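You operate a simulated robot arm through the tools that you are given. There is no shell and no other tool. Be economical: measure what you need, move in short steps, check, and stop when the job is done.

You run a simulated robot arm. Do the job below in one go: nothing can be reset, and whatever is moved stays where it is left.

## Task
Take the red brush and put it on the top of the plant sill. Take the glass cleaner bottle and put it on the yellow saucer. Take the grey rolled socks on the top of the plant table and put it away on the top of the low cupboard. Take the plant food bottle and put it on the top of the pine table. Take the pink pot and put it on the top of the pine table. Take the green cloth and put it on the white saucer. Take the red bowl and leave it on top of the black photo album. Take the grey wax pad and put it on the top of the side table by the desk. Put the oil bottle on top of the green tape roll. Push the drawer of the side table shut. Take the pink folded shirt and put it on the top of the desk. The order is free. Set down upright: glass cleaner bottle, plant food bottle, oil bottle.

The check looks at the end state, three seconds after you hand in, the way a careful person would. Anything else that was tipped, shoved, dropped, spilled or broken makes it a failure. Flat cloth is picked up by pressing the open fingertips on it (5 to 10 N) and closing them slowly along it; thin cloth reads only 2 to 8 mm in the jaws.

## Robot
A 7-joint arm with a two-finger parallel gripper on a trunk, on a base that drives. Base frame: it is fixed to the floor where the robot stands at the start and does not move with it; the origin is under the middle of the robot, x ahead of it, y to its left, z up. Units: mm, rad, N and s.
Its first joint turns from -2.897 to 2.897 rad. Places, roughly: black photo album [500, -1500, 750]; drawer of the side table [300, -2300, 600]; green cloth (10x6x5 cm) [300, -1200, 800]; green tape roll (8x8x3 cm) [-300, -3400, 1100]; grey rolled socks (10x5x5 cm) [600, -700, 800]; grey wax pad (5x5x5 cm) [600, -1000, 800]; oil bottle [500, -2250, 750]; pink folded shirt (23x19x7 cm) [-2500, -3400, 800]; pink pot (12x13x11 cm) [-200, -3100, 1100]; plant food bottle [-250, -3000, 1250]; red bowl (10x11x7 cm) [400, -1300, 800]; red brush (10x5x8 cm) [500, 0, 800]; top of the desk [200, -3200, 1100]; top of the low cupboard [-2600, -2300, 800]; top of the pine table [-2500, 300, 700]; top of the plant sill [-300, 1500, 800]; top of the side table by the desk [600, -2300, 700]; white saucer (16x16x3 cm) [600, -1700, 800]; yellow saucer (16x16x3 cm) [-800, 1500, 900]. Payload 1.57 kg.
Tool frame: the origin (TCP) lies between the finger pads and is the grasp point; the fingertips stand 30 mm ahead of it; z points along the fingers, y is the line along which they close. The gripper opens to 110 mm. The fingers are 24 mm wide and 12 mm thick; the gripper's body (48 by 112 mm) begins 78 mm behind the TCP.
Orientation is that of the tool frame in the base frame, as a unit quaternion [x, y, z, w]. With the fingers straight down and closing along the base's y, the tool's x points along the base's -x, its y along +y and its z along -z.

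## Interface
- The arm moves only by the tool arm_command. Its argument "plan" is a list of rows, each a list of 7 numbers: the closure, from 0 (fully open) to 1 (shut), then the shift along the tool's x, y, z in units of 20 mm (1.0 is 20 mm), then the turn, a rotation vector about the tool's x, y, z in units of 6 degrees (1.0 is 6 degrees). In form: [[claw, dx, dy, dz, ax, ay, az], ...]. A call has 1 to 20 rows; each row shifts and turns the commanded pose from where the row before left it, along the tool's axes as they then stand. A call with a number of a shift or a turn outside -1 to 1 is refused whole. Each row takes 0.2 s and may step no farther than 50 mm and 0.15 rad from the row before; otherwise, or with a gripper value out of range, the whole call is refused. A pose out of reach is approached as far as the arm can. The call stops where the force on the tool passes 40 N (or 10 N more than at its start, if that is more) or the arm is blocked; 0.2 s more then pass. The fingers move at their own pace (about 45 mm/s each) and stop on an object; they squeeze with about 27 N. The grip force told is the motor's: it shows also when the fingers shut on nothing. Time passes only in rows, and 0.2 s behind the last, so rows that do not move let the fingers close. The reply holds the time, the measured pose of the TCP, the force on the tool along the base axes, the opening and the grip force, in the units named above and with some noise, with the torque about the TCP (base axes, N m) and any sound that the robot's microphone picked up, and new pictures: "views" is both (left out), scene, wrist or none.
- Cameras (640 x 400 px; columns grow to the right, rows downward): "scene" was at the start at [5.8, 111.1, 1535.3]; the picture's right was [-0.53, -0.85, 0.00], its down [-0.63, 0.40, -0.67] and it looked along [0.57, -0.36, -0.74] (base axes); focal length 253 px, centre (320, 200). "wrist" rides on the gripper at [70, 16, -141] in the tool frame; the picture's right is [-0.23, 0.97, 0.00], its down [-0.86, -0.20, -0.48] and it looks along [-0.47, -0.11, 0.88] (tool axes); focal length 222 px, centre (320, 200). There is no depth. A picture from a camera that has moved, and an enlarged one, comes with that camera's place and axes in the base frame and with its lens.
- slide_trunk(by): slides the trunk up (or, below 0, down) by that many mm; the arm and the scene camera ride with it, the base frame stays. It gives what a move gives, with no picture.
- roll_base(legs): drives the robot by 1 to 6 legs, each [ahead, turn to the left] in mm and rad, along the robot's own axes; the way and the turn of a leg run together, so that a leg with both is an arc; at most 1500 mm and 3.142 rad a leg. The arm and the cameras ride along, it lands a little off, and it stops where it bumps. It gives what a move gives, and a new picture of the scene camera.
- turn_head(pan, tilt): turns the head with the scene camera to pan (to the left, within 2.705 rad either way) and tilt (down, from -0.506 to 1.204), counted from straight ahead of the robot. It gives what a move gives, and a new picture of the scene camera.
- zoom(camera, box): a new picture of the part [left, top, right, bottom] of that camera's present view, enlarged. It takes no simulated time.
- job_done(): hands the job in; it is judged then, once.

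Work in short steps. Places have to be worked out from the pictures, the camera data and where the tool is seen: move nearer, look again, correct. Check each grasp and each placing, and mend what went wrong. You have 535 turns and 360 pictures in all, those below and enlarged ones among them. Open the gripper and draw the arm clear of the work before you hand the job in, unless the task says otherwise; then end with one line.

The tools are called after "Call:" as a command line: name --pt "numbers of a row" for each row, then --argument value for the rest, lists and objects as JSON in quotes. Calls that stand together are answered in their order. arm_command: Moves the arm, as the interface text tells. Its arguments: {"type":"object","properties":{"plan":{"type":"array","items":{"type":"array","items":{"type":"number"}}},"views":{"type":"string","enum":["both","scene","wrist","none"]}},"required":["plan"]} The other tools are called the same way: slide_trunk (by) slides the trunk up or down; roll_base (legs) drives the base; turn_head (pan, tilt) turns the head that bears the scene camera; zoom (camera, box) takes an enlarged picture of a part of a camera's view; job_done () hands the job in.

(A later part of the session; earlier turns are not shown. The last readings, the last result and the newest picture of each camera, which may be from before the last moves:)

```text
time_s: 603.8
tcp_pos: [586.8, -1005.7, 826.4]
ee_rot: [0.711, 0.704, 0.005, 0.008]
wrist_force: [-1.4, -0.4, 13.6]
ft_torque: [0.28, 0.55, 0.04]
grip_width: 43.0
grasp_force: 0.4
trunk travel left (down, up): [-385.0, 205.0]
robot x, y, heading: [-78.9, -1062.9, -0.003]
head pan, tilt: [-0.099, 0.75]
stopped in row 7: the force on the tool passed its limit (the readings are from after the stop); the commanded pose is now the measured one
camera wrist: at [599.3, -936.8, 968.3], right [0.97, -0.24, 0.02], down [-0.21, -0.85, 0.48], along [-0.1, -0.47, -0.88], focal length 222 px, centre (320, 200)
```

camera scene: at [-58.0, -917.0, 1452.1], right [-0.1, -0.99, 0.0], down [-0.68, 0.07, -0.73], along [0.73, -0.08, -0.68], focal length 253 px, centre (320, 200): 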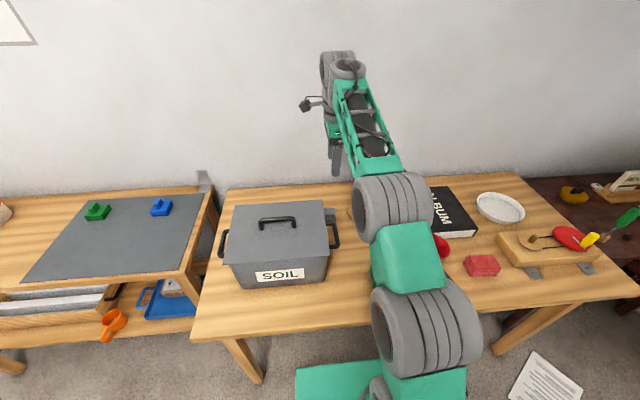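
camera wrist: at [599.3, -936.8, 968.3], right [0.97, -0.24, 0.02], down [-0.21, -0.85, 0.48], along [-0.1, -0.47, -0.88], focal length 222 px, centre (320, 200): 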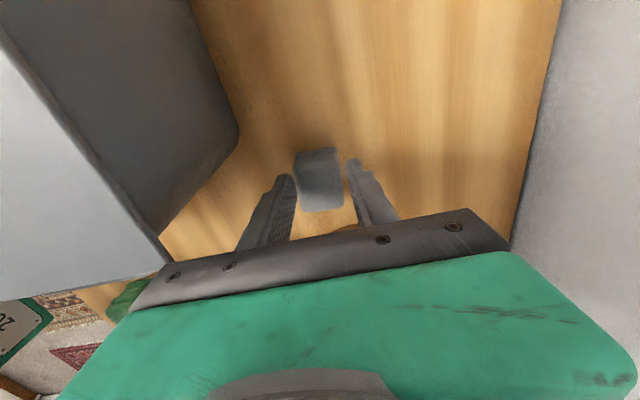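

Tips touched the table (≈795). Ease up 3 mm and close.

Call:
arm_command --pt "0.6 0 0 -0.15 0 0 0" --pt "1 0 0 0 0 0 0" --pt "1 0 0 0 0 0 0" --pt "1 0 0 0 0 0 0" --pt "1 0 0 0 0 0 0" --pt "1 0 0 -0.5 0 0 0" --pt "1 0 0 -1 0 0 0" --pt "1 0 0 -1 0 0 0" --pt "1 0 0 -1 0 0 0" --pt "1 0 0 -1 0 0 0" --pt "1 0 0 -1 0 0 0" --pt "1 0 0 -1 0 0 0" --pt "1 0 0 -1 0 0 0" --views "wrist"

```text
time_s: 606.6
tcp_pos: [583.9, -1005.5, 977.4]
ee_rot: [0.71, 0.704, 0.002, 0.005]
wrist_force: [0.3, 0.1, 0.2]
ft_torque: [0.01, 0.02, 0.01]
grip_width: 0.0
grasp_force: 21.2
trunk travel left (down, up): [-385.0, 205.0]
robot x, y, heading: [-80.2, -1067.0, -0.004]
head pan, tilt: [-0.099, 0.75]
camera wrist: at [597.7, -936.3, 1118.1], right [0.97, -0.24, 0.01], down [-0.21, -0.85, 0.48], along [-0.1, -0.47, -0.88], focal length 222 px, centre (320, 200)
```

wrist: 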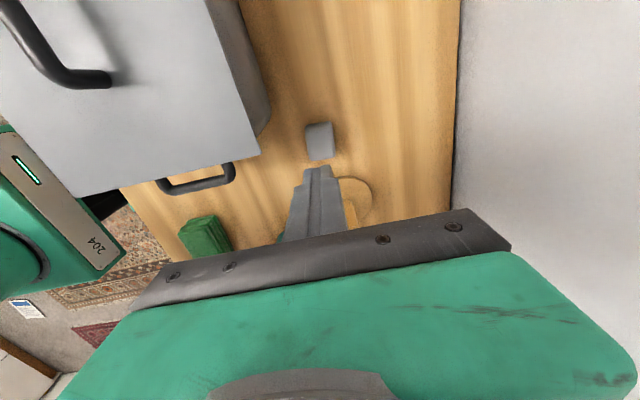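

Missed: the palm met the box lid corner, and the pad top is lower (≈791). Re-aim 13 mm further south and go lower.

Call:
arm_command --pt "0.3 -0.68 0.05 0 0 0 0" --pt "0.3 0 0 0 0 -0.05 0" --pt "0.3 0 0 1 0 0 0" --pt "0.3 0 0 1 0 0 0" --pt "0.3 0 0 1 0 0 0" --pt "0.3 0 0 1 0 0 0" --pt "0.3 0 0 1 0 0 0" --pt "0.3 0 0 1 0 0 0" --pt "0.3 0 0 0.5 0 0 0" --pt "0.3 0 0 0 0 0 0" --views "wrist"

```text
time_s: 608.8
tcp_pos: [586.6, -1021.1, 846.7]
ee_rot: [0.71, 0.704, 0.001, 0.007]
wrist_force: [-0.5, -0.7, 0.1]
ft_torque: [-0.03, 0.03, 0.02]
grip_width: 76.9
grasp_force: 0.0
trunk travel left (down, up): [-385.0, 205.0]
robot x, y, heading: [-80.0, -1061.7, -0.008]
head pan, tilt: [-0.099, 0.75]
camera wrist: at [600.6, -950.4, 988.2], right [0.97, -0.24, 0.01], down [-0.21, -0.85, 0.48], along [-0.1, -0.47, -0.88], focal length 222 px, centre (320, 200)
```

wrist: 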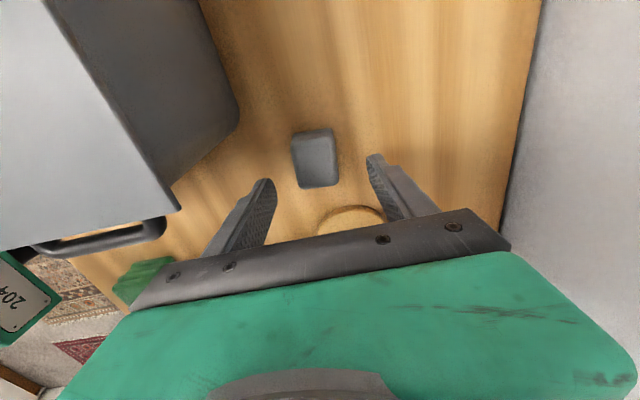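

Call:
arm_command --pt "0.3 0.2 -0.25 0.8 0 0 0" --pt "0.3 0 0 0.8 0 0 0" --pt "0.3 0 0 0.7 0 0 0" --pt "0.3 0 0 0.5 0 0 0" --pt "0.3 0 0 0.2 0 0 0" --pt "0.3 0 0 0 0 0 0" --views "wrist"

```text
time_s: 610.2
tcp_pos: [592.2, -1008.7, 789.7]
ee_rot: [0.711, 0.703, 0.0, 0.005]
wrist_force: [0.5, 0.6, -0.1]
ft_torque: [-0.03, -0.04, -0.01]
grip_width: 76.8
grasp_force: 0.0
out of reach, approached as far as the arm can: row 2, 3, 5
trunk travel left (down, up): [-385.0, 205.0]
robot x, y, heading: [-80.8, -1065.4, -0.002]
head pan, tilt: [-0.099, 0.75]
camera wrist: at [607.0, -938.9, 932.0], right [0.97, -0.24, 0.01], down [-0.21, -0.85, 0.49], along [-0.11, -0.47, -0.87], focal length 222 px, centre (320, 200)
```

wrist: 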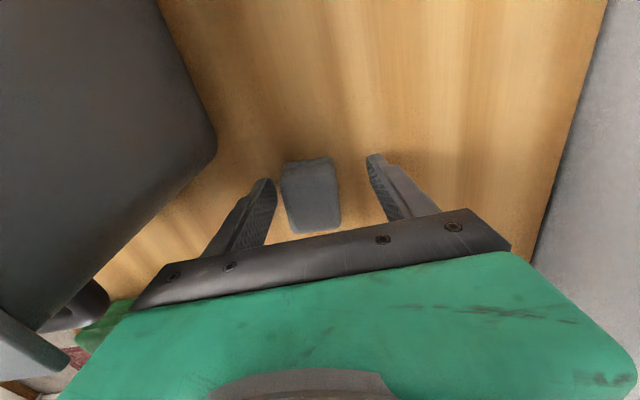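

Pad is between the fingers; close.

Call:
arm_command --pt "0.7 0 0 0 0 0 0" --pt "1 0 0 0 0 0 0" --pt "1 0 0 0 0 0 0" --pt "1 0 0 0 0 0 0" --pt "1 0 0 0 0 0 0" --views "none"

```text
time_s: 611.4
tcp_pos: [591.5, -1009.0, 790.8]
ee_rot: [0.711, 0.704, 0.0, 0.005]
wrist_force: [-0.6, 1.1, 1.0]
ft_torque: [0.03, 0.02, -0.03]
grip_width: 41.5
grasp_force: 27.0
trunk travel left (down, up): [-385.0, 205.0]
robot x, y, heading: [-75.7, -1067.7, -0.01]
head pan, tilt: [-0.099, 0.75]
```

Pad gripped (41.5 mm). Lift with the trunk and drive to the side table.

Call:
slide_trunk --by 200

Call:
arm_command --pt "1 0 -1 -1 0 0 0" --pt "1 0 -1 -1 0 0 0" --pt "1 0 -1 -1 0 0 0" --pt "1 0 -1 -1 0 0 0" --pt "1 0 -1 -1 0 0 0" --pt "1 0 -1 -1 0 0 0" --views "wrist"

Call:
roll_base --legs '[[-300, 0], [0, -1.565], [1275, 0], [0, 1.27], [190, 0], [0, 0.3]]'

Call:
turn_head --pan 0.0 --tilt 0.8

```text
time_s: 613.5
tcp_pos: [591.3, -1010.5, 990.8]
ee_rot: [0.711, 0.703, -0.001, 0.006]
wrist_force: [-0.1, 0.9, -0.1]
ft_torque: [0.0, -0.01, 0.01]
grip_width: 41.0
grasp_force: 26.9
trunk travel left (down, up): [-585.0, 5.0]
robot x, y, heading: [-82.4, -1066.1, -0.003]
head pan, tilt: [-0.099, 0.75]
```

```text
time_s: 614.9
tcp_pos: [481.6, -1007.6, 1117.9]
ee_rot: [0.711, 0.703, -0.002, 0.005]
wrist_force: [-0.3, 0.1, -0.5]
ft_torque: [0.0, -0.01, 0.0]
grip_width: 41.1
grasp_force: 26.5
out of reach, approached as far as the arm can: row 1, 2
trunk travel left (down, up): [-585.0, 5.0]
robot x, y, heading: [-81.1, -1060.8, -0.006]
head pan, tilt: [-0.099, 0.75]
camera wrist: at [497.3, -937.5, 1259.3], right [0.97, -0.24, 0.01], down [-0.21, -0.85, 0.49], along [-0.11, -0.47, -0.87], focal length 222 px, centre (320, 200)
```

wrist: 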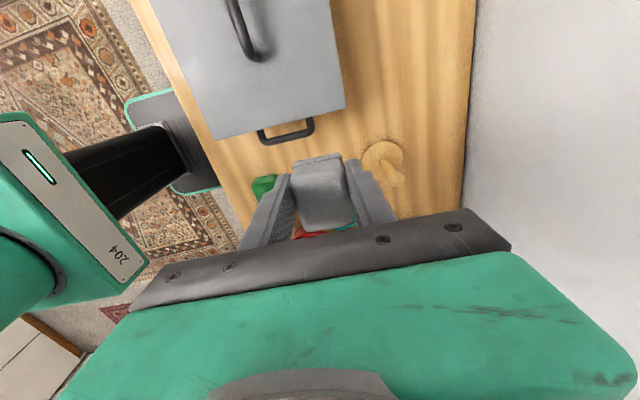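

```text
time_s: 625.5
tcp_pos: [-362.9, -2717.4, 1117.8]
ee_rot: [1.0, -0.008, -0.011, -0.001]
wrist_force: [-1.0, 16.1, 7.3]
ft_torque: [0.04, -0.06, 0.15]
grip_width: 41.0
grasp_force: 26.4
trunk travel left (down, up): [-585.0, 5.0]
robot x, y, heading: [-402.8, -2158.2, -1.598]
head pan, tilt: [-0.099, 0.75]
stopped in leg 3: the force on the tool passed its limit (the readings are from after the stop); the commanded pose is now the measured one
camera scene: at [-260.2, -2180.9, 1652.2], right [-0.99, 0.13, 0.0], down [0.09, 0.67, -0.73], along [-0.09, -0.73, -0.68], focal length 253 px, centre (320, 200)
```

scene: 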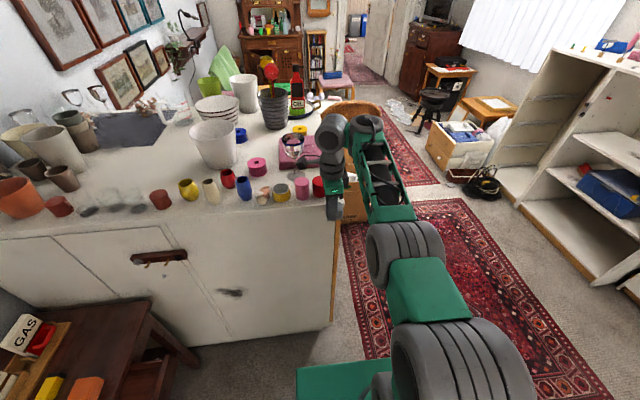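

```text
time_s: 626.2
tcp_pos: [-362.2, -2716.2, 1117.3]
ee_rot: [1.0, -0.009, -0.01, 0.0]
wrist_force: [0.1, 18.3, 7.2]
ft_torque: [0.1, -0.08, 0.17]
grip_width: 40.8
grasp_force: 26.7
trunk travel left (down, up): [-585.0, 5.0]
robot x, y, heading: [-405.2, -2157.7, -1.594]
head pan, tilt: [0.0, 0.799]
camera scene: at [-251.8, -2179.3, 1648.2], right [-1.0, 0.03, 0.0], down [0.02, 0.71, -0.7], along [-0.02, -0.7, -0.72], focal length 253 px, centre (320, 200)
```

scene: 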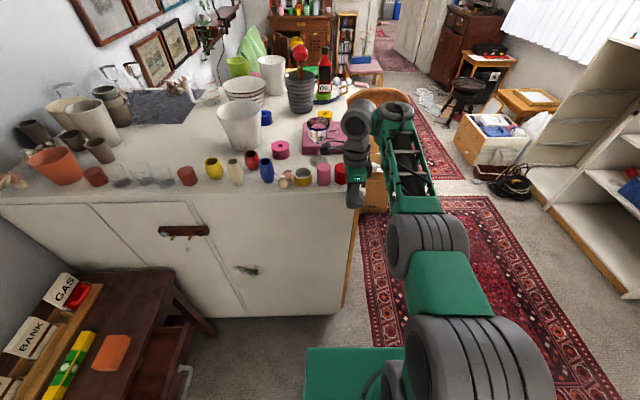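

The pad touched the desk's edge (arm too low). Back off straight and check.

Call:
roll_base --legs '[[-150, 0]]'

Call:
zoom --camera "scene" --box '[180, 80, 420, 230]'

Call:
arm_command --pt "1 0 -1 -1 0 0 0" --pt "1 0 -1 -1 0 0 0" --pt "1 0 -1 -1 0 0 0" --pt "1 0 -1 -1 0 0 0" --pt "1 0 -1 -1 0 0 0" --pt "1 0 -1 -1 0 0 0" --pt "1 0 0 -1 0 0 0" --pt "1 0 0 -1 0 0 0" --pt "1 0 0 -1 0 0 0" --views "wrist"

```text
time_s: 627.6
tcp_pos: [-358.1, -2566.2, 1117.5]
ee_rot: [1.0, -0.008, -0.011, -0.001]
wrist_force: [-0.7, 0.0, -0.2]
ft_torque: [-0.02, 0.03, 0.0]
grip_width: 41.3
grasp_force: 27.2
trunk travel left (down, up): [-585.0, 5.0]
robot x, y, heading: [-399.4, -2002.7, -1.606]
head pan, tilt: [0.0, 0.799]
camera scene: at [-247.0, -2028.8, 1648.2], right [-1.0, 0.03, 0.0], down [0.02, 0.72, -0.7], along [-0.02, -0.7, -0.72], focal length 253 px, centre (320, 200)
```

scene: 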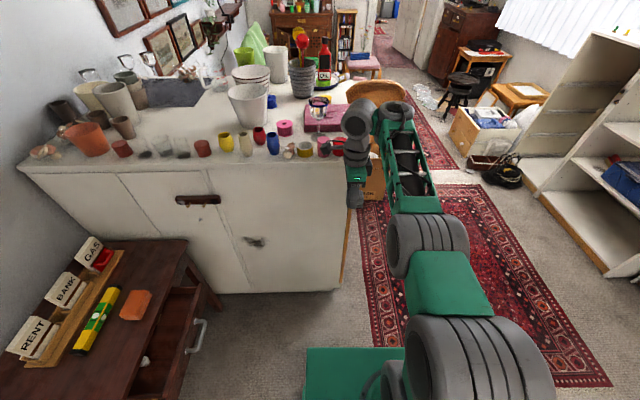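

```text
2.67 times, centred on (300, 155) of scene
camera zoom: at [-247.0, -2028.8, 1648.2], right [-1.0, 0.03, 0.0], down [0.02, 0.72, -0.7], along [-0.02, -0.7, -0.72], focal length 675 px, centre (373, 320)
```

zoom: 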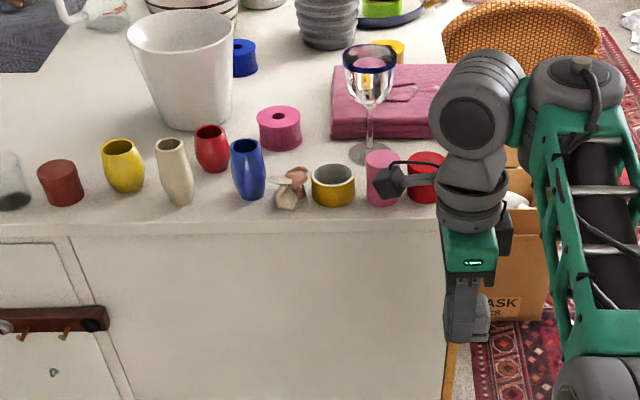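

```text
time_s: 629.6
tcp_pos: [-353.4, -2446.4, 1297.1]
ee_rot: [1.0, -0.009, -0.01, -0.002]
wrist_force: [-0.5, 0.3, -1.0]
ft_torque: [-0.05, -0.04, 0.0]
grip_width: 41.0
grasp_force: 27.2
trunk travel left (down, up): [-585.0, 5.0]
robot x, y, heading: [-401.4, -2005.7, -1.604]
head pan, tilt: [0.0, 0.799]
camera wrist: at [-281.6, -2465.0, 1437.0], right [-0.24, -0.97, 0.0], down [-0.84, 0.21, 0.5], along [-0.48, 0.12, -0.87], focal length 222 px, centre (320, 200)
```

wrist: 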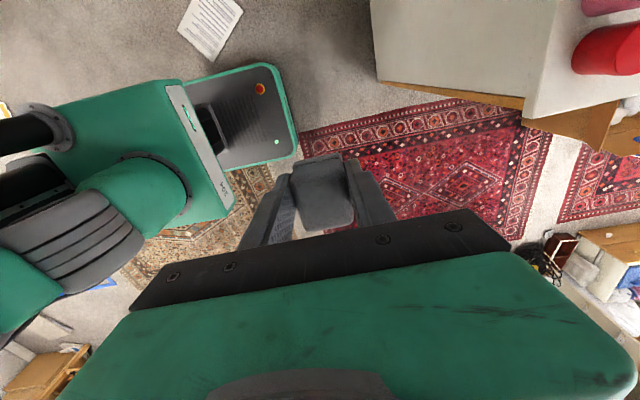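

Everything still stands. Continue to the side table with the arm high.

Call:
arm_command --pt "1 0 0 -0.8 0 0.19 0" --views "none"

Call:
roll_base --legs '[[325, 0], [0, 1.3], [200, 0], [0, 0.304]]'

Call:
arm_command --pt "1 0 0 0 0 0 0" --views "wrist"

```text
time_s: 630.0
tcp_pos: [-352.1, -2446.5, 1313.3]
ee_rot: [1.0, -0.007, 0.001, -0.002]
wrist_force: [-0.8, -0.2, -0.4]
ft_torque: [0.02, 0.0, 0.02]
grip_width: 41.2
grasp_force: 26.9
trunk travel left (down, up): [-585.0, 5.0]
robot x, y, heading: [-402.0, -2005.9, -1.6]
head pan, tilt: [0.0, 0.799]
```

```text
time_s: 637.6
tcp_pos: [224.0, -2322.8, 1313.2]
ee_rot: [0.697, 0.717, -0.002, -0.001]
wrist_force: [-0.3, 0.0, -1.2]
ft_torque: [0.0, 0.0, -0.01]
grip_width: 40.9
grasp_force: 26.9
trunk travel left (down, up): [-585.0, 5.0]
robot x, y, heading: [-218.8, -2389.6, 0.016]
head pan, tilt: [0.0, 0.799]
camera scene: at [-197.4, -2235.3, 1648.1], right [0.01, -1.0, 0.0], down [-0.72, -0.01, -0.7], along [0.7, 0.01, -0.72], focal length 253 px, centre (320, 200)
```

scene: 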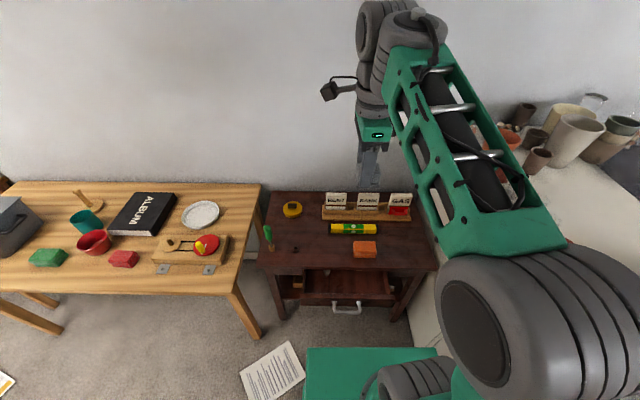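

```text
time_s: 638.0
tcp_pos: [224.0, -2323.5, 1312.5]
ee_rot: [0.697, 0.717, -0.003, 0.0]
wrist_force: [0.3, -0.2, -0.2]
ft_torque: [-0.01, 0.01, 0.01]
grip_width: 41.0
grasp_force: 26.2
trunk travel left (down, up): [-585.0, 5.0]
robot x, y, heading: [-215.1, -2390.0, 0.018]
head pan, tilt: [0.0, 0.799]
camera wrist: at [237.4, -2254.0, 1454.9], right [0.98, -0.2, 0.0], down [-0.17, -0.86, 0.48], along [-0.1, -0.47, -0.88], focal length 222 px, centre (320, 200)
```

wrist: 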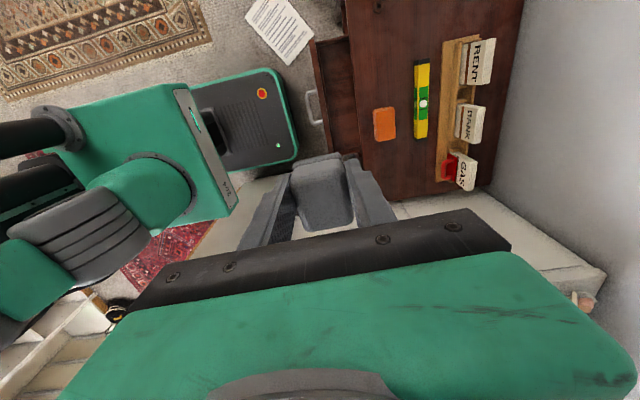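

Free spot around (395,-2275). Move there and lower.

Call:
arm_command --pt "1 0.25 1 0 0 0 0" --pt "1 0.25 1 0 0 0 0" --pt "1 0.25 1 0 0 0 0" --pt "1 0.25 1 0 0 0 0" --pt "1 0.25 1 0 0 0 0" --pt "1 0.25 1 0 0 0 0" --pt "1 0.25 1 0 0 0 0" --pt "1 0.25 0.8 0 0 0 0" --pt "1 0.25 0.8 0 0 0 0" --views "none"

Call:
slide_trunk --by -390

Call:
arm_command --pt "1 0 0 1 0 0 0" --pt "1 0 0 1 0 0 0" --pt "1 0 0 1 0 0 0" --pt "1 0 0 1 0 0 0" --pt "1 0 0 1 0 0 0" --views "both"

```text
time_s: 640.0
tcp_pos: [395.9, -2273.0, 1312.6]
ee_rot: [0.697, 0.717, -0.002, -0.001]
wrist_force: [0.3, 0.5, 0.1]
ft_torque: [0.02, 0.01, -0.02]
grip_width: 40.8
grasp_force: 27.0
trunk travel left (down, up): [-585.0, 5.0]
robot x, y, heading: [-212.6, -2388.7, 0.012]
head pan, tilt: [0.0, 0.799]
```

```text
time_s: 643.8
tcp_pos: [394.2, -2273.3, 922.8]
ee_rot: [0.697, 0.717, -0.002, -0.001]
wrist_force: [0.7, -0.4, -0.2]
ft_torque: [0.02, 0.03, 0.02]
grip_width: 41.2
grasp_force: 27.3
trunk travel left (down, up): [-195.0, 395.0]
robot x, y, heading: [-214.9, -2393.1, 0.012]
head pan, tilt: [0.0, 0.799]
```

```text
time_s: 645.0
tcp_pos: [395.0, -2274.1, 824.8]
ee_rot: [0.697, 0.717, -0.001, 0.0]
wrist_force: [0.8, 0.8, -0.7]
ft_torque: [0.0, -0.02, 0.01]
grip_width: 41.3
grasp_force: 27.0
trunk travel left (down, up): [-195.0, 395.0]
robot x, y, heading: [-213.4, -2392.9, 0.007]
head pan, tilt: [0.0, 0.799]
camera scene: at [-197.4, -2235.6, 1258.2], right [0.01, -1.0, 0.0], down [-0.72, -0.01, -0.7], along [0.7, 0.01, -0.72], focal length 253 px, centre (320, 200)
camera wrist: at [407.5, -2204.5, 965.4], right [0.98, -0.2, 0.0], down [-0.17, -0.86, 0.48], along [-0.1, -0.47, -0.88], focal length 222 px, centre (320, 200)
```

scene: 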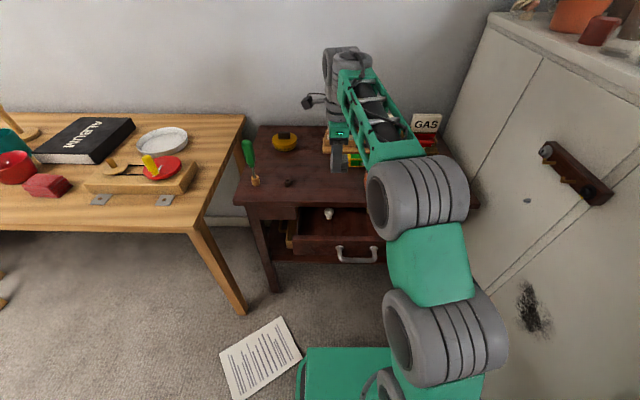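
wrist: 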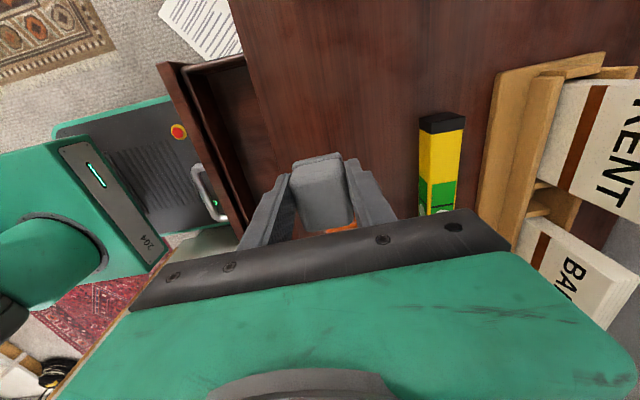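

Call:
arm_command --pt "1 0 0 0.7 0 0 0" --pt "1 0 0 0.7 0 0 0" --pt "1 0 0 0.5 0 0 0" --pt "1 0 0 0.4 0 0 0" --pt "1 0 0 0.3 0 0 0" --pt "1 0 0 0.2 0 0 0" --pt "1 0 0 0.2 0 0 0" --pt "1 0 0 0.2 0 0 0" --pt "1 0 0 0.2 0 0 0" --pt "1 0 0 0.2 0 0 0" --pt "1 0 0 0.2 0 0 0" --pt "1 0 0 0.2 0 0 0" --pt "1 0 0 0.2 0 0 0" --views "none"

```text
time_s: 647.8
tcp_pos: [392.3, -2275.1, 740.7]
ee_rot: [0.697, 0.717, -0.001, 0.0]
wrist_force: [-2.2, 1.2, 6.8]
ft_torque: [-0.24, -0.02, -0.04]
grip_width: 41.3
grasp_force: 26.6
trunk travel left (down, up): [-195.0, 395.0]
robot x, y, heading: [-216.8, -2393.0, 0.021]
head pan, tilt: [0.0, 0.799]
```

Just touching the table (7 N). Release with a modest opening and lift.

Call:
arm_command --pt "1 0 0 0.05 0 0 0" --pt "0.5 0 0 0 0 0 0" --pt "0.3 0 0 0 0 0 0" --pt "0.3 0 0 0 0 0 0" --pt "0.3 0 0 -0.5 0 0 0" --pt "0.3 0 0 -1 0 0 0" --pt "0.3 0 0 -1 0 0 0" --pt "0.3 0 0 -1 0 0 0" --pt "0.3 0 0 -1 0 0 0" --pt "0.3 0 0 -1 0 0 0" --pt "0.3 0 0 -1 0 0 0" --views "both"

```text
time_s: 650.2
tcp_pos: [392.3, -2275.9, 869.2]
ee_rot: [0.697, 0.717, -0.002, -0.002]
wrist_force: [0.8, -0.4, 1.1]
ft_torque: [0.0, 0.03, 0.02]
grip_width: 76.9
grasp_force: 0.0
trunk travel left (down, up): [-195.0, 395.0]
robot x, y, heading: [-215.3, -2394.3, 0.017]
head pan, tilt: [0.0, 0.799]
camera scene: at [-197.2, -2235.5, 1258.1], right [0.01, -1.0, 0.0], down [-0.72, -0.01, -0.7], along [0.7, 0.01, -0.72], focal length 253 px, centre (320, 200)
camera wrist: at [407.6, -2204.9, 1010.4], right [0.98, -0.2, 0.0], down [-0.17, -0.86, 0.48], along [-0.1, -0.47, -0.88], focal length 222 px, centre (320, 200)
```

scene: 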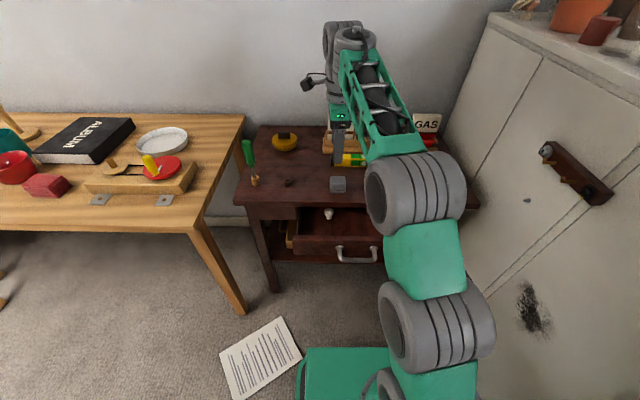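
wrist: 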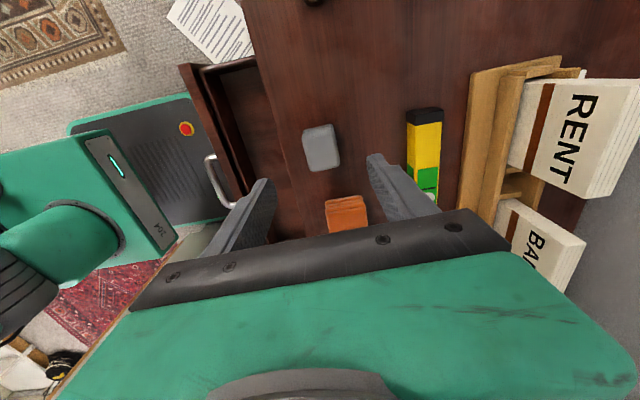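

Wax pad placed. Now the drawer: back the base 120 mm, rotate the gripper to standard, close it and go in front of the drawer front.

Call:
roll_base --legs '[[-120, 0]]'

Call:
arm_command --pt "0.3 0 -0.5 0 0 0 -1" --pt "1 0 0 0 0 0 -1" --pt "1 0 0 0 0 0 -1" --pt "1 0 0 0 0 0 -1" --pt "1 0 0 0 0 0 -1" --pt "1 0 0 0 0 0 -1" --pt "1 0 0 0 0 0 -1" --pt "1 0 0 0 0 0 -1" --pt "1 0 0 0 0 0 -1" --pt "1 0 0 0 0 0 -1" --pt "1 0 0 0 0 0 -1" --pt "1 0 0 0 0 0 -1" --pt "1 0 0 0 0 0 -1" --pt "1 0 0 0 0 0 -1" --pt "1 0 0 0 0 0 -1" --views "none"

Call:
arm_command --pt "1 1 -0.5 0 0 0 0" --pt "1 1 -0.5 0 0 0 0" --pt "1 1 -0.5 0 0 0 0" --pt "1 1 -0.5 0 0 0 0" --pt "1 1 -0.5 0 0 0 0" --pt "1 1 -0.5 0 0 0 0" --views "both"

```text
time_s: 651.4
tcp_pos: [273.5, -2274.8, 868.8]
ee_rot: [0.697, 0.717, -0.002, 0.0]
wrist_force: [0.3, 0.8, -0.5]
ft_torque: [0.0, 0.0, -0.01]
grip_width: 77.3
grasp_force: 0.1
trunk travel left (down, up): [-195.0, 395.0]
robot x, y, heading: [-337.5, -2393.1, 0.015]
head pan, tilt: [0.0, 0.799]
camera scene: at [-317.2, -2237.3, 1258.2], right [0.02, -1.0, 0.0], down [-0.72, -0.01, -0.7], along [0.7, 0.01, -0.72], focal length 253 px, centre (320, 200)
```

scene: 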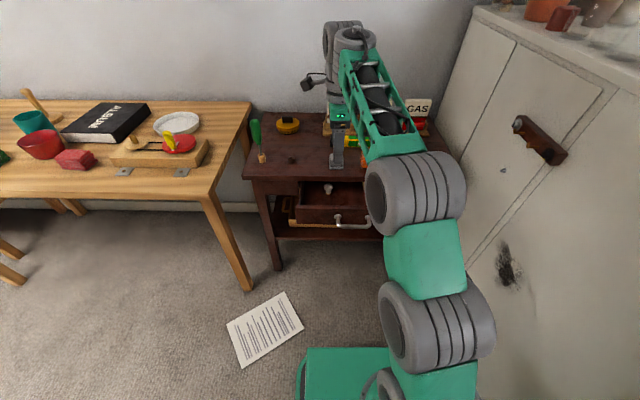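

```text
time_s: 654.6
tcp_pos: [263.5, -2275.8, 869.7]
ee_rot: [-0.016, 1.0, -0.001, -0.001]
wrist_force: [-0.2, 0.3, 0.2]
ft_torque: [-0.05, -0.04, -0.01]
grip_width: 0.0
grasp_force: 21.5
trunk travel left (down, up): [-195.0, 395.0]
robot x, y, heading: [-335.5, -2393.5, 0.014]
head pan, tilt: [0.0, 0.799]
```

```text
time_s: 656.0
tcp_pos: [146.7, -2340.1, 870.7]
ee_rot: [-0.015, 1.0, -0.001, -0.002]
wrist_force: [-0.1, -0.7, 0.1]
ft_torque: [0.03, 0.0, -0.01]
grip_width: 0.0
grasp_force: 21.9
trunk travel left (down, up): [-195.0, 395.0]
robot x, y, heading: [-330.8, -2394.8, 0.015]
head pan, tilt: [0.0, 0.799]
camera scene: at [-317.1, -2237.2, 1258.1], right [0.02, -1.0, 0.0], down [-0.72, -0.01, -0.7], along [0.7, 0.01, -0.72], focal length 253 px, centre (320, 200)
camera wrist: at [76.0, -2325.3, 1011.1], right [0.2, 0.98, 0.0], down [0.86, -0.17, 0.48], along [0.47, -0.1, -0.88], focal length 222 px, centre (320, 200)
```

scene: 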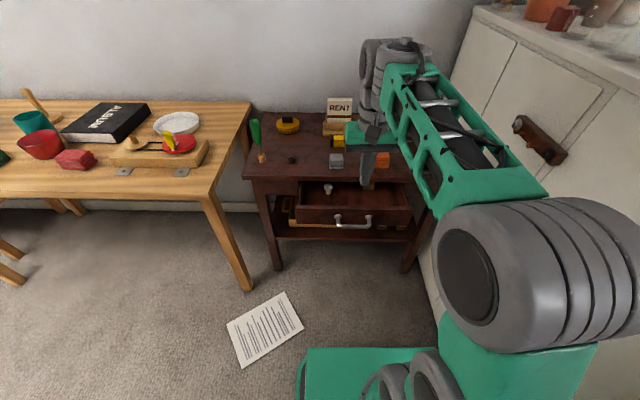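
wrist: 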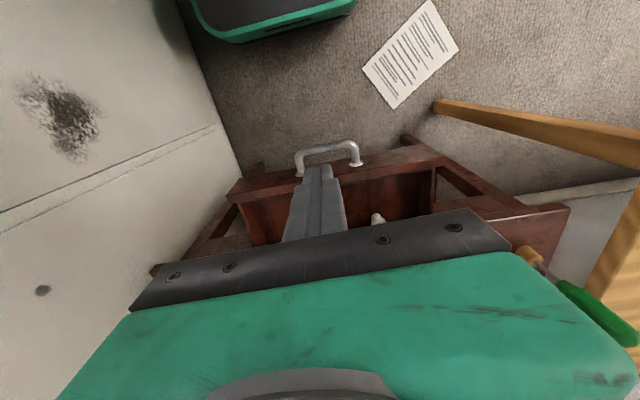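

I'll push on the handle bar's centre. Lower the closed fingers in front of it, then push east.

Call:
arm_command --pt "1 0.3 0 1 0 0 0" --pt "1 0 0 1 0 0 0" --pt "1 0 0 1 0 0 0" --pt "1 0 0 1 0 0 0" --pt "1 0 0 1 0 0 0" --pt "1 0 0 1 0 0 0" --pt "1 0 0 1 0 0 0" --pt "1 0 0 1 0 0 0" --pt "1 0 0 1 0 0 0" --pt "1 0 0 1 0 0 0" --pt "1 0 0 1 0 0 0" --pt "1 0 0 0.75 0 0 0" --views "wrist"

Call:
zoom --camera "scene" --box '[260, 130, 440, 265]'

```text
time_s: 658.6
tcp_pos: [138.3, -2339.1, 634.9]
ee_rot: [-0.014, 1.0, 0.0, -0.002]
wrist_force: [0.0, 0.1, 0.1]
ft_torque: [0.0, -0.01, 0.01]
grip_width: 0.0
grasp_force: 20.8
trunk travel left (down, up): [-195.0, 395.0]
robot x, y, heading: [-335.0, -2390.9, 0.011]
head pan, tilt: [0.0, 0.799]
camera wrist: at [67.3, -2325.8, 776.7], right [0.2, 0.98, 0.0], down [0.86, -0.17, 0.48], along [0.47, -0.1, -0.88], focal length 222 px, centre (320, 200)
```

wrist: 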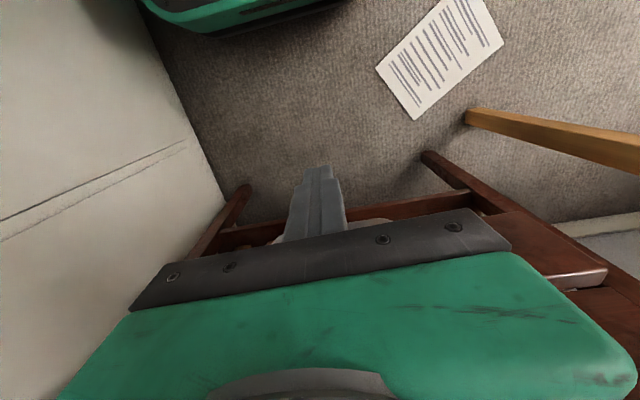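

```text
2.96 times, centred on (350, 198) of scene
camera zoom: at [-317.4, -2237.3, 1258.2], right [0.02, -1.0, 0.0], down [-0.72, -0.01, -0.7], along [0.7, 0.01, -0.72], focal length 750 px, centre (231, 207)
```

zoom: 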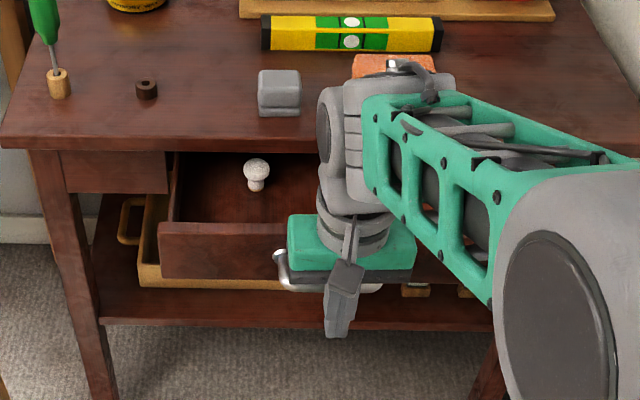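

Push east in 8 mm steps.

Call:
arm_command --pt "1 -0.5 0 0 0 0 0" --pt "1 -0.5 0 0 0 0 0" --pt "1 -0.5 0 0 0 0 0" --pt "1 -0.4 0 0 0 0 0" --pt "1 -0.4 0 0 0 0 0" --pt "1 -0.4 0 0 0 0 0" --pt "1 -0.4 0 0 0 0 0" --pt "1 -0.4 0 0 0 0 0" --views "none"

Call:
zoom --camera "scene" --box '[260, 130, 440, 265]'

```text
time_s: 660.4
tcp_pos: [209.6, -2337.5, 632.9]
ee_rot: [-0.014, 1.0, 0.0, -0.002]
wrist_force: [-0.4, 0.0, -0.2]
ft_torque: [0.02, -0.02, 0.02]
grip_width: 0.0
grasp_force: 21.8
trunk travel left (down, up): [-195.0, 395.0]
robot x, y, heading: [-333.1, -2395.3, 0.018]
head pan, tilt: [0.0, 0.799]
```

```text
2.96 times, centred on (350, 198) of scene
camera zoom: at [-317.4, -2237.3, 1258.1], right [0.02, -1.0, 0.0], down [-0.72, -0.01, -0.7], along [0.7, 0.01, -0.72], focal length 750 px, centre (231, 207)
```

zoom: 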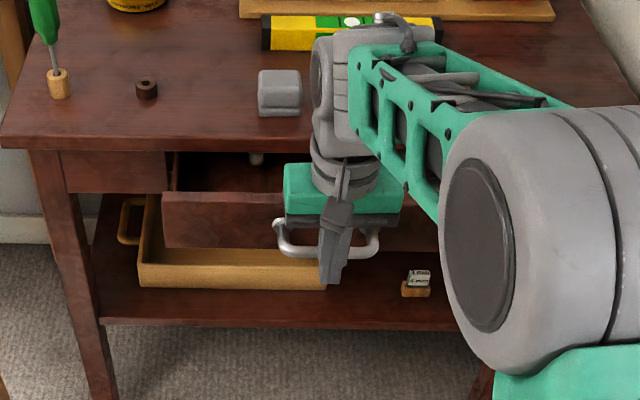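

Drawer is sliding in (friction is small). Keep pushing.

Call:
arm_command --pt "1 -0.4 0 0 0 0 0" --pt "1 -0.4 0 0 0 0 0" --pt "1 -0.4 0 0 0 0 0" --pt "1 -0.4 0 0 0 0 0" --pt "1 -0.4 0 0 0 0 0" --pt "1 -0.4 0 0 0 0 0" --pt "1 -0.4 0 0 0 0 0" --pt "1 -0.4 0 0 0 0 0" --pt "1 -0.4 0 0 0 0 0" --pt "1 -0.4 0 0 0 0 0" --views "none"

Call:
zoom --camera "scene" --box '[260, 130, 440, 265]'

```text
time_s: 662.6
tcp_pos: [279.8, -2334.7, 632.7]
ee_rot: [-0.015, 1.0, -0.001, -0.011]
wrist_force: [-14.5, 0.4, 7.8]
ft_torque: [-0.01, -0.02, -0.09]
grip_width: 0.1
grasp_force: 21.5
trunk travel left (down, up): [-195.0, 395.0]
robot x, y, heading: [-339.3, -2397.6, 0.014]
head pan, tilt: [0.0, 0.799]
stopped in row 10: the force on the tool passed its limit (the readings are from after the stop); the commanded pose is now the measured one
```

```text
2.96 times, centred on (350, 198) of scene
camera zoom: at [-319.6, -2237.4, 1258.3], right [0.02, -1.0, 0.0], down [-0.72, -0.01, -0.7], along [0.7, 0.01, -0.72], focal length 750 px, centre (231, 207)
```

zoom: 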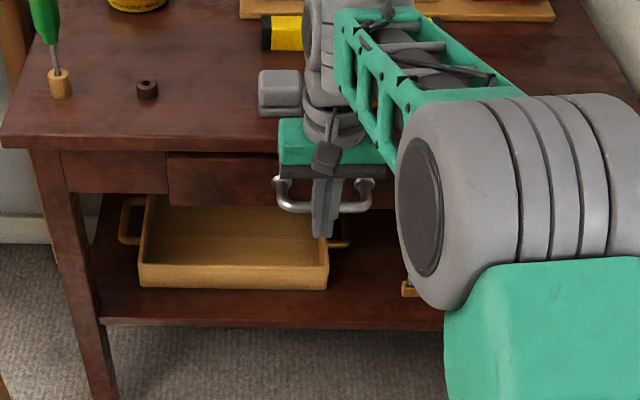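

Firm stop. Retreat west, rise, and look at the drawer.

Call:
arm_command --pt "1 1 0 0 0 0 0" --pt "1 1 0 0 0 0 0" --pt "1 1 0 0 0 0 0" --pt "1 1 0 0 0 0 0" --pt "1 1 0 0 0 0 0" --pt "1 1 0 0 0 0 0" --pt "1 0 0 -1 0 0 0" --pt "1 0 0 -1 0 0 0" --pt "1 0 0 -1 0 0 0" --pt "1 0 0 -1 0 0 0" --pt "1 0 0 -1 0 0 0" --pt "1 0 0 -1 0 0 0" --pt "1 0 0 -1 0 0 0" --pt "1 0 0 -1 0 0 0" --pt "1 0 0 -1 0 0 0" --pt "1 0 0 -1 0 0 0" --pt "1 0 0 -1 0 0 0" --pt "1 0 0 -1 0 0 0" --views "both"

Call:
zoom --camera "scene" --box '[230, 100, 470, 280]'

```text
time_s: 666.4
tcp_pos: [165.9, -2339.0, 873.9]
ee_rot: [-0.015, 1.0, -0.002, -0.012]
wrist_force: [0.5, 0.4, 1.0]
ft_torque: [0.01, 0.0, -0.04]
grip_width: 0.3
grasp_force: 21.3
trunk travel left (down, up): [-195.0, 395.0]
robot x, y, heading: [-335.0, -2393.5, 0.019]
head pan, tilt: [0.0, 0.799]
camera scene: at [-317.8, -2237.3, 1258.1], right [0.02, -1.0, 0.0], down [-0.72, -0.01, -0.7], along [0.7, 0.01, -0.72], focal length 253 px, centre (320, 200)
camera wrist: at [98.1, -2324.8, 1017.0], right [0.2, 0.98, -0.01], down [0.87, -0.17, 0.46], along [0.45, -0.1, -0.89], focal length 222 px, centre (320, 200)
```

scene: 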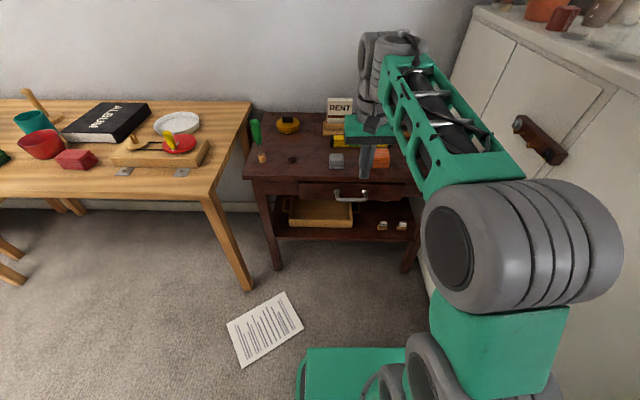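
wrist: 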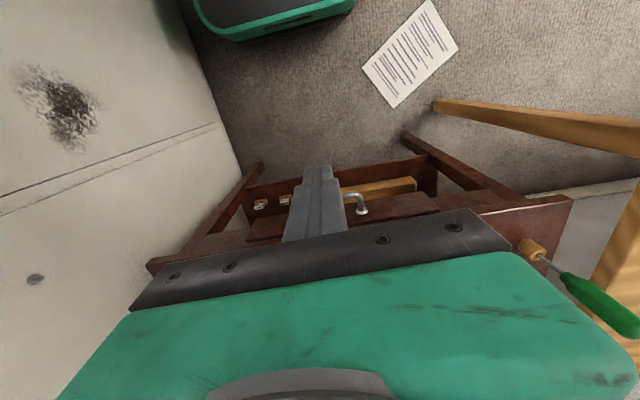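

```text
2.22 times, centred on (350, 190) of scene
camera zoom: at [-317.8, -2237.3, 1258.1], right [0.02, -1.0, 0.0], down [-0.72, -0.01, -0.7], along [0.7, 0.01, -0.72], focal length 562 px, centre (253, 222)
```

zoom: 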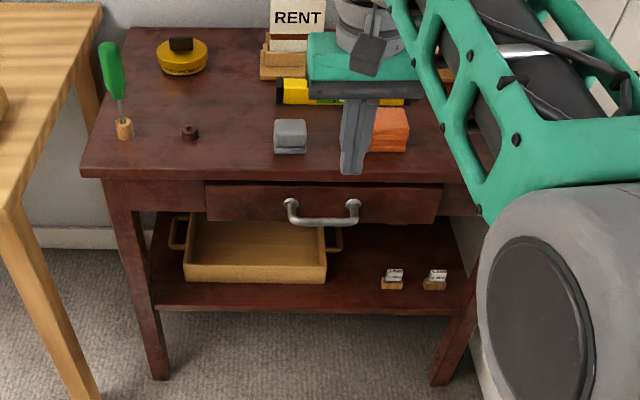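

Call:
zoom --camera "scene" --box '[260, 160, 360, 220]'

```text
6.40 times, centred on (310, 190) of scene
camera zoom: at [-317.8, -2237.3, 1258.1], right [0.02, -1.0, 0.0], down [-0.72, -0.01, -0.7], along [0.7, 0.01, -0.72], focal length 1619 px, centre (384, 264)
```

zoom: 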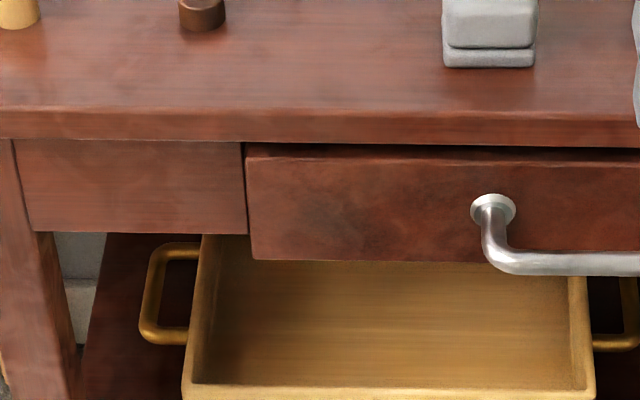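

The front may still protrude a little. Push once more, in fine steps, and watch the force.

Call:
arm_command --pt "1 0.5 0.1 1 0 0.22 0" --pt "1 0.5 0 1 0 0 0" --pt "1 0 0 1 0 0 0" --pt "1 0 0 1 0 0 0" --pt "1 0 0 1 0 0 0" --pt "1 0 0 1 0 0 0" --pt "1 0 0 1 0 0 0" --pt "1 0 0 1 0 0 0" --pt "1 0 0 1 0 0 0" --pt "1 0 0 1 0 0 0" --pt "1 0 0 1 0 0 0" --pt "1 0 0 0.8 0 0 0" --views "none"

Call:
arm_command --pt "1 -1 0 0 0 0 0" --pt "1 -1 0 0 0 0 0" --pt "1 -1 0 0 0 0 0" --pt "1 -1 0 0 0 0 0" --pt "1 -1 0 0 0 0 0" --pt "1 -0.75 0 0 0 0 0" --pt "1 0 0 0 0 0 0" --views "none"

```text
time_s: 669.0
tcp_pos: [136.3, -2337.3, 639.1]
ee_rot: [-0.016, 1.0, -0.001, -0.022]
wrist_force: [1.0, -0.9, 0.0]
ft_torque: [0.02, -0.03, -0.01]
grip_width: 0.2
grasp_force: 21.5
trunk travel left (down, up): [-195.0, 395.0]
robot x, y, heading: [-337.1, -2394.2, 0.014]
head pan, tilt: [0.0, 0.799]
```

```text
time_s: 670.6
tcp_pos: [251.1, -2331.9, 632.8]
ee_rot: [-0.015, 1.0, -0.002, -0.022]
wrist_force: [0.5, 1.2, 0.2]
ft_torque: [0.01, 0.01, 0.06]
grip_width: 0.1
grasp_force: 21.5
trunk travel left (down, up): [-195.0, 395.0]
robot x, y, heading: [-335.3, -2393.5, 0.013]
head pan, tilt: [0.0, 0.799]
```

Call:
arm_command --pt "1 0 0 0 0 -0.42 0" --pt "1 -0.5 0 0 0 0 0" --pt "1 -0.25 0 0 0 0 0" --pt "1 -0.25 0 0 0 0 0" --pt "1 -0.15 0 0 0 0 0" --pt "1 -0.15 0 0 0 0 0" --pt "1 -0.15 0 0 0 0 0" --pt "1 -0.15 0 0 0 0 0" --pt "1 -0.15 0 0 0 0 0" --pt "1 -0.15 0 0 0 0 0" --pt "1 -0.15 0 0 0 0 0" --pt "1 -0.15 0 0 0 0 0" --views "none"

Call:
zoom --camera "scene" --box '[260, 160, 360, 220]'

```text
time_s: 672.5
tcp_pos: [279.2, -2333.3, 631.6]
ee_rot: [-0.016, 1.0, -0.001, -0.006]
wrist_force: [-12.5, -0.6, 7.1]
ft_torque: [0.0, -0.06, -0.03]
grip_width: 0.1
grasp_force: 21.8
trunk travel left (down, up): [-195.0, 395.0]
robot x, y, heading: [-333.8, -2395.6, 0.017]
head pan, tilt: [0.0, 0.799]
stopped in row 9: the force on the tool passed its limit (the readings are from after the stop); the commanded pose is now the measured one
```

```text
6.40 times, centred on (310, 190) of scene
camera zoom: at [-319.9, -2237.4, 1258.2], right [0.02, -1.0, 0.0], down [-0.72, -0.01, -0.7], along [0.7, 0.01, -0.72], focal length 1619 px, centre (384, 264)
```

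zoom: 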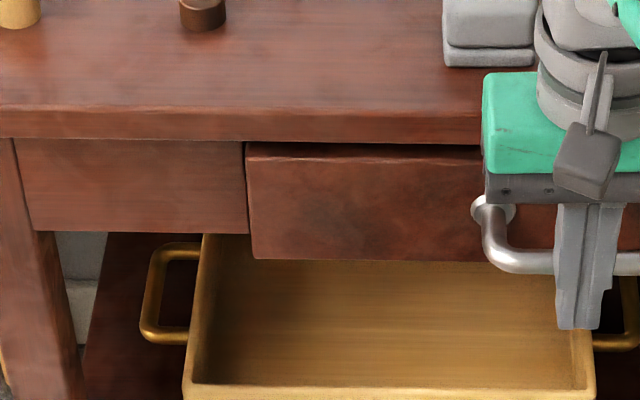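

Same firm stop at the same place. Retreat and take a lower-angle look to verify it's flush.

Call:
arm_command --pt "1 1 0 0 0 0 0" --pt "1 1 0 0 0 0 0" --pt "1 1 0 0 0 0 0" --pt "1 1 0 0 0 0 0" --pt "1 1 0 0 0 0 0" --pt "1 1 -1 0 0 0 0" --pt "1 1 -1 -1 0 0 0" --pt "1 0 -1 -1 0 0 0" --pt "1 0 -1 -1 0 0 0" --pt "1 0 -1 -1 0 0 0" --pt "1 0 -1 -1 0 0 0" --pt "1 0 0 -1 0 0 0" --pt "1 0 0 -1 0 0 0" --pt "1 0 0 -1 0 0 0" --pt "1 0 0 -1 0 0 0" --pt "1 0 0 -1 0 0 0" --pt "1 0 0 -1 0 0 0" --views "none"

Call:
slide_trunk --by -190

Call:
turn_head --pan -0.1 --tilt 0.55

Call:
zoom --camera "scene" --box '[220, 130, 420, 270]'

```text
time_s: 676.1
tcp_pos: [148.3, -2458.3, 853.3]
ee_rot: [-0.016, 1.0, 0.0, -0.007]
wrist_force: [0.1, 0.6, 0.1]
ft_torque: [-0.03, 0.0, -0.02]
grip_width: 0.0
grasp_force: 21.2
trunk travel left (down, up): [-195.0, 395.0]
robot x, y, heading: [-336.5, -2393.4, 0.018]
head pan, tilt: [0.0, 0.799]
```

```text
time_s: 678.2
tcp_pos: [148.0, -2457.3, 663.8]
ee_rot: [-0.016, 1.0, -0.001, -0.006]
wrist_force: [0.5, 0.9, -0.3]
ft_torque: [-0.01, 0.02, -0.01]
grip_width: 0.0
grasp_force: 21.3
trunk travel left (down, up): [-5.0, 585.0]
robot x, y, heading: [-335.0, -2393.0, 0.017]
head pan, tilt: [0.0, 0.799]
```

```text
time_s: 679.0
tcp_pos: [147.1, -2458.0, 663.9]
ee_rot: [-0.016, 1.0, -0.001, -0.006]
wrist_force: [0.3, 0.8, 0.6]
ft_torque: [0.01, 0.01, 0.02]
grip_width: 0.3
grasp_force: 21.3
trunk travel left (down, up): [-5.0, 585.0]
robot x, y, heading: [-333.7, -2391.6, 0.015]
head pan, tilt: [-0.099, 0.55]
camera scene: at [-309.6, -2246.1, 1089.5], right [-0.08, -1.0, 0.0], down [-0.52, 0.04, -0.85], along [0.85, -0.07, -0.52], focal length 253 px, centre (320, 200)
```

scene: 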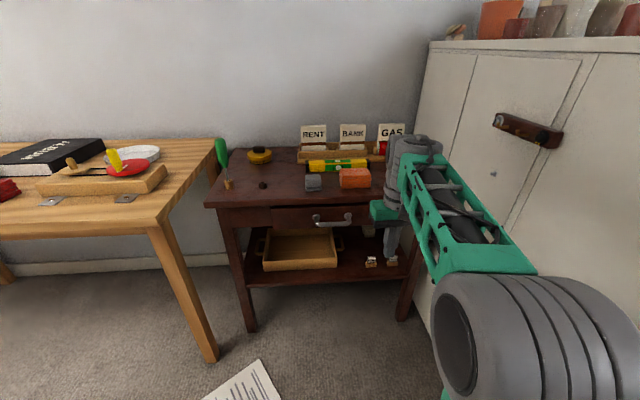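

```text
2.86 times, centred on (320, 200) of scene
camera zoom: at [-309.6, -2246.1, 1089.5], right [-0.08, -1.0, 0.0], down [-0.52, 0.04, -0.85], along [0.85, -0.07, -0.52], focal length 723 px, centre (320, 200)
```

zoom: 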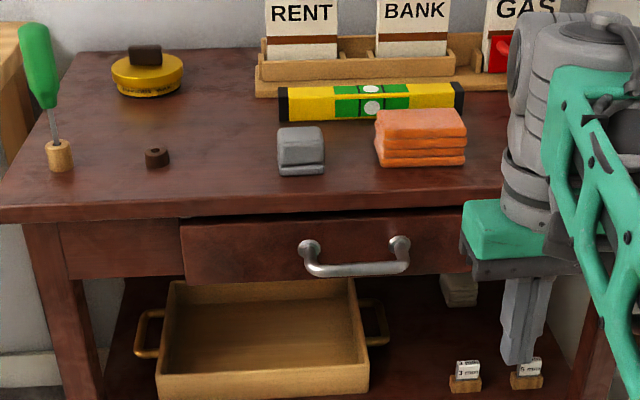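

The front still looks ~20 mm proud, perhaps my palm met the table edge. I'll push again with the tool pitched 45° forward so the hand stays clear, pressing the panel above the handle.

Call:
arm_command --pt "1 0 1 0 0 -1 0" --pt "1 0 1 0 0 -1 0" --pt "1 0 1 0 0 -1 0" --pt "1 0 1 0 0 -1 0" --pt "1 0 1 0 0 -1 0" --pt "1 0 1 0 0 -1 0" --pt "1 0 0 0 0 -1 0" --pt "1 0 0 0 0 -0.3 0" --pt "1 0 0 0 0 0 0" --views "both"

```text
time_s: 681.0
tcp_pos: [143.8, -2338.4, 663.0]
ee_rot: [-0.015, 0.93, 0.005, 0.368]
wrist_force: [-0.2, -0.4, -0.4]
ft_torque: [0.0, 0.01, 0.04]
grip_width: 0.4
grasp_force: 21.1
trunk travel left (down, up): [-5.0, 585.0]
robot x, y, heading: [-334.0, -2393.5, 0.011]
head pan, tilt: [-0.099, 0.55]
camera scene: at [-309.6, -2246.1, 1089.5], right [-0.08, -1.0, 0.0], down [-0.52, 0.04, -0.85], along [0.85, -0.07, -0.52], focal length 253 px, centre (320, 200)
camera wrist: at [-5.5, -2326.4, 718.3], right [0.13, 0.98, 0.15], down [0.3, -0.19, 0.93], along [0.94, -0.08, -0.32], focal length 222 px, centre (320, 200)
```

scene: 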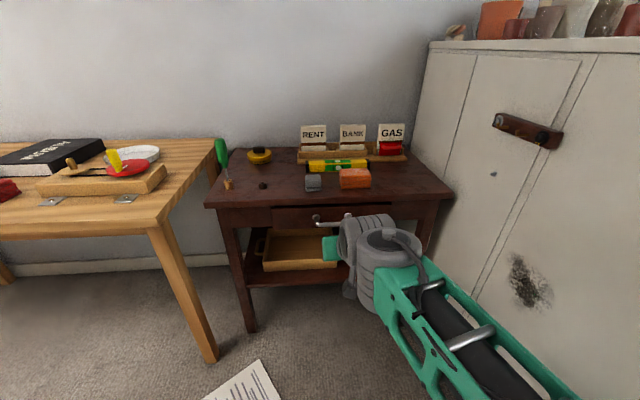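
wrist: 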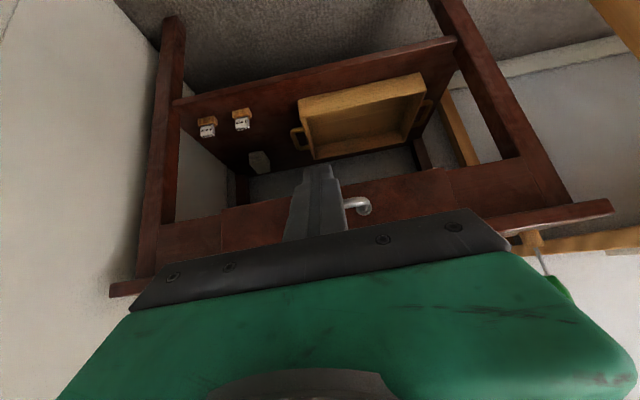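

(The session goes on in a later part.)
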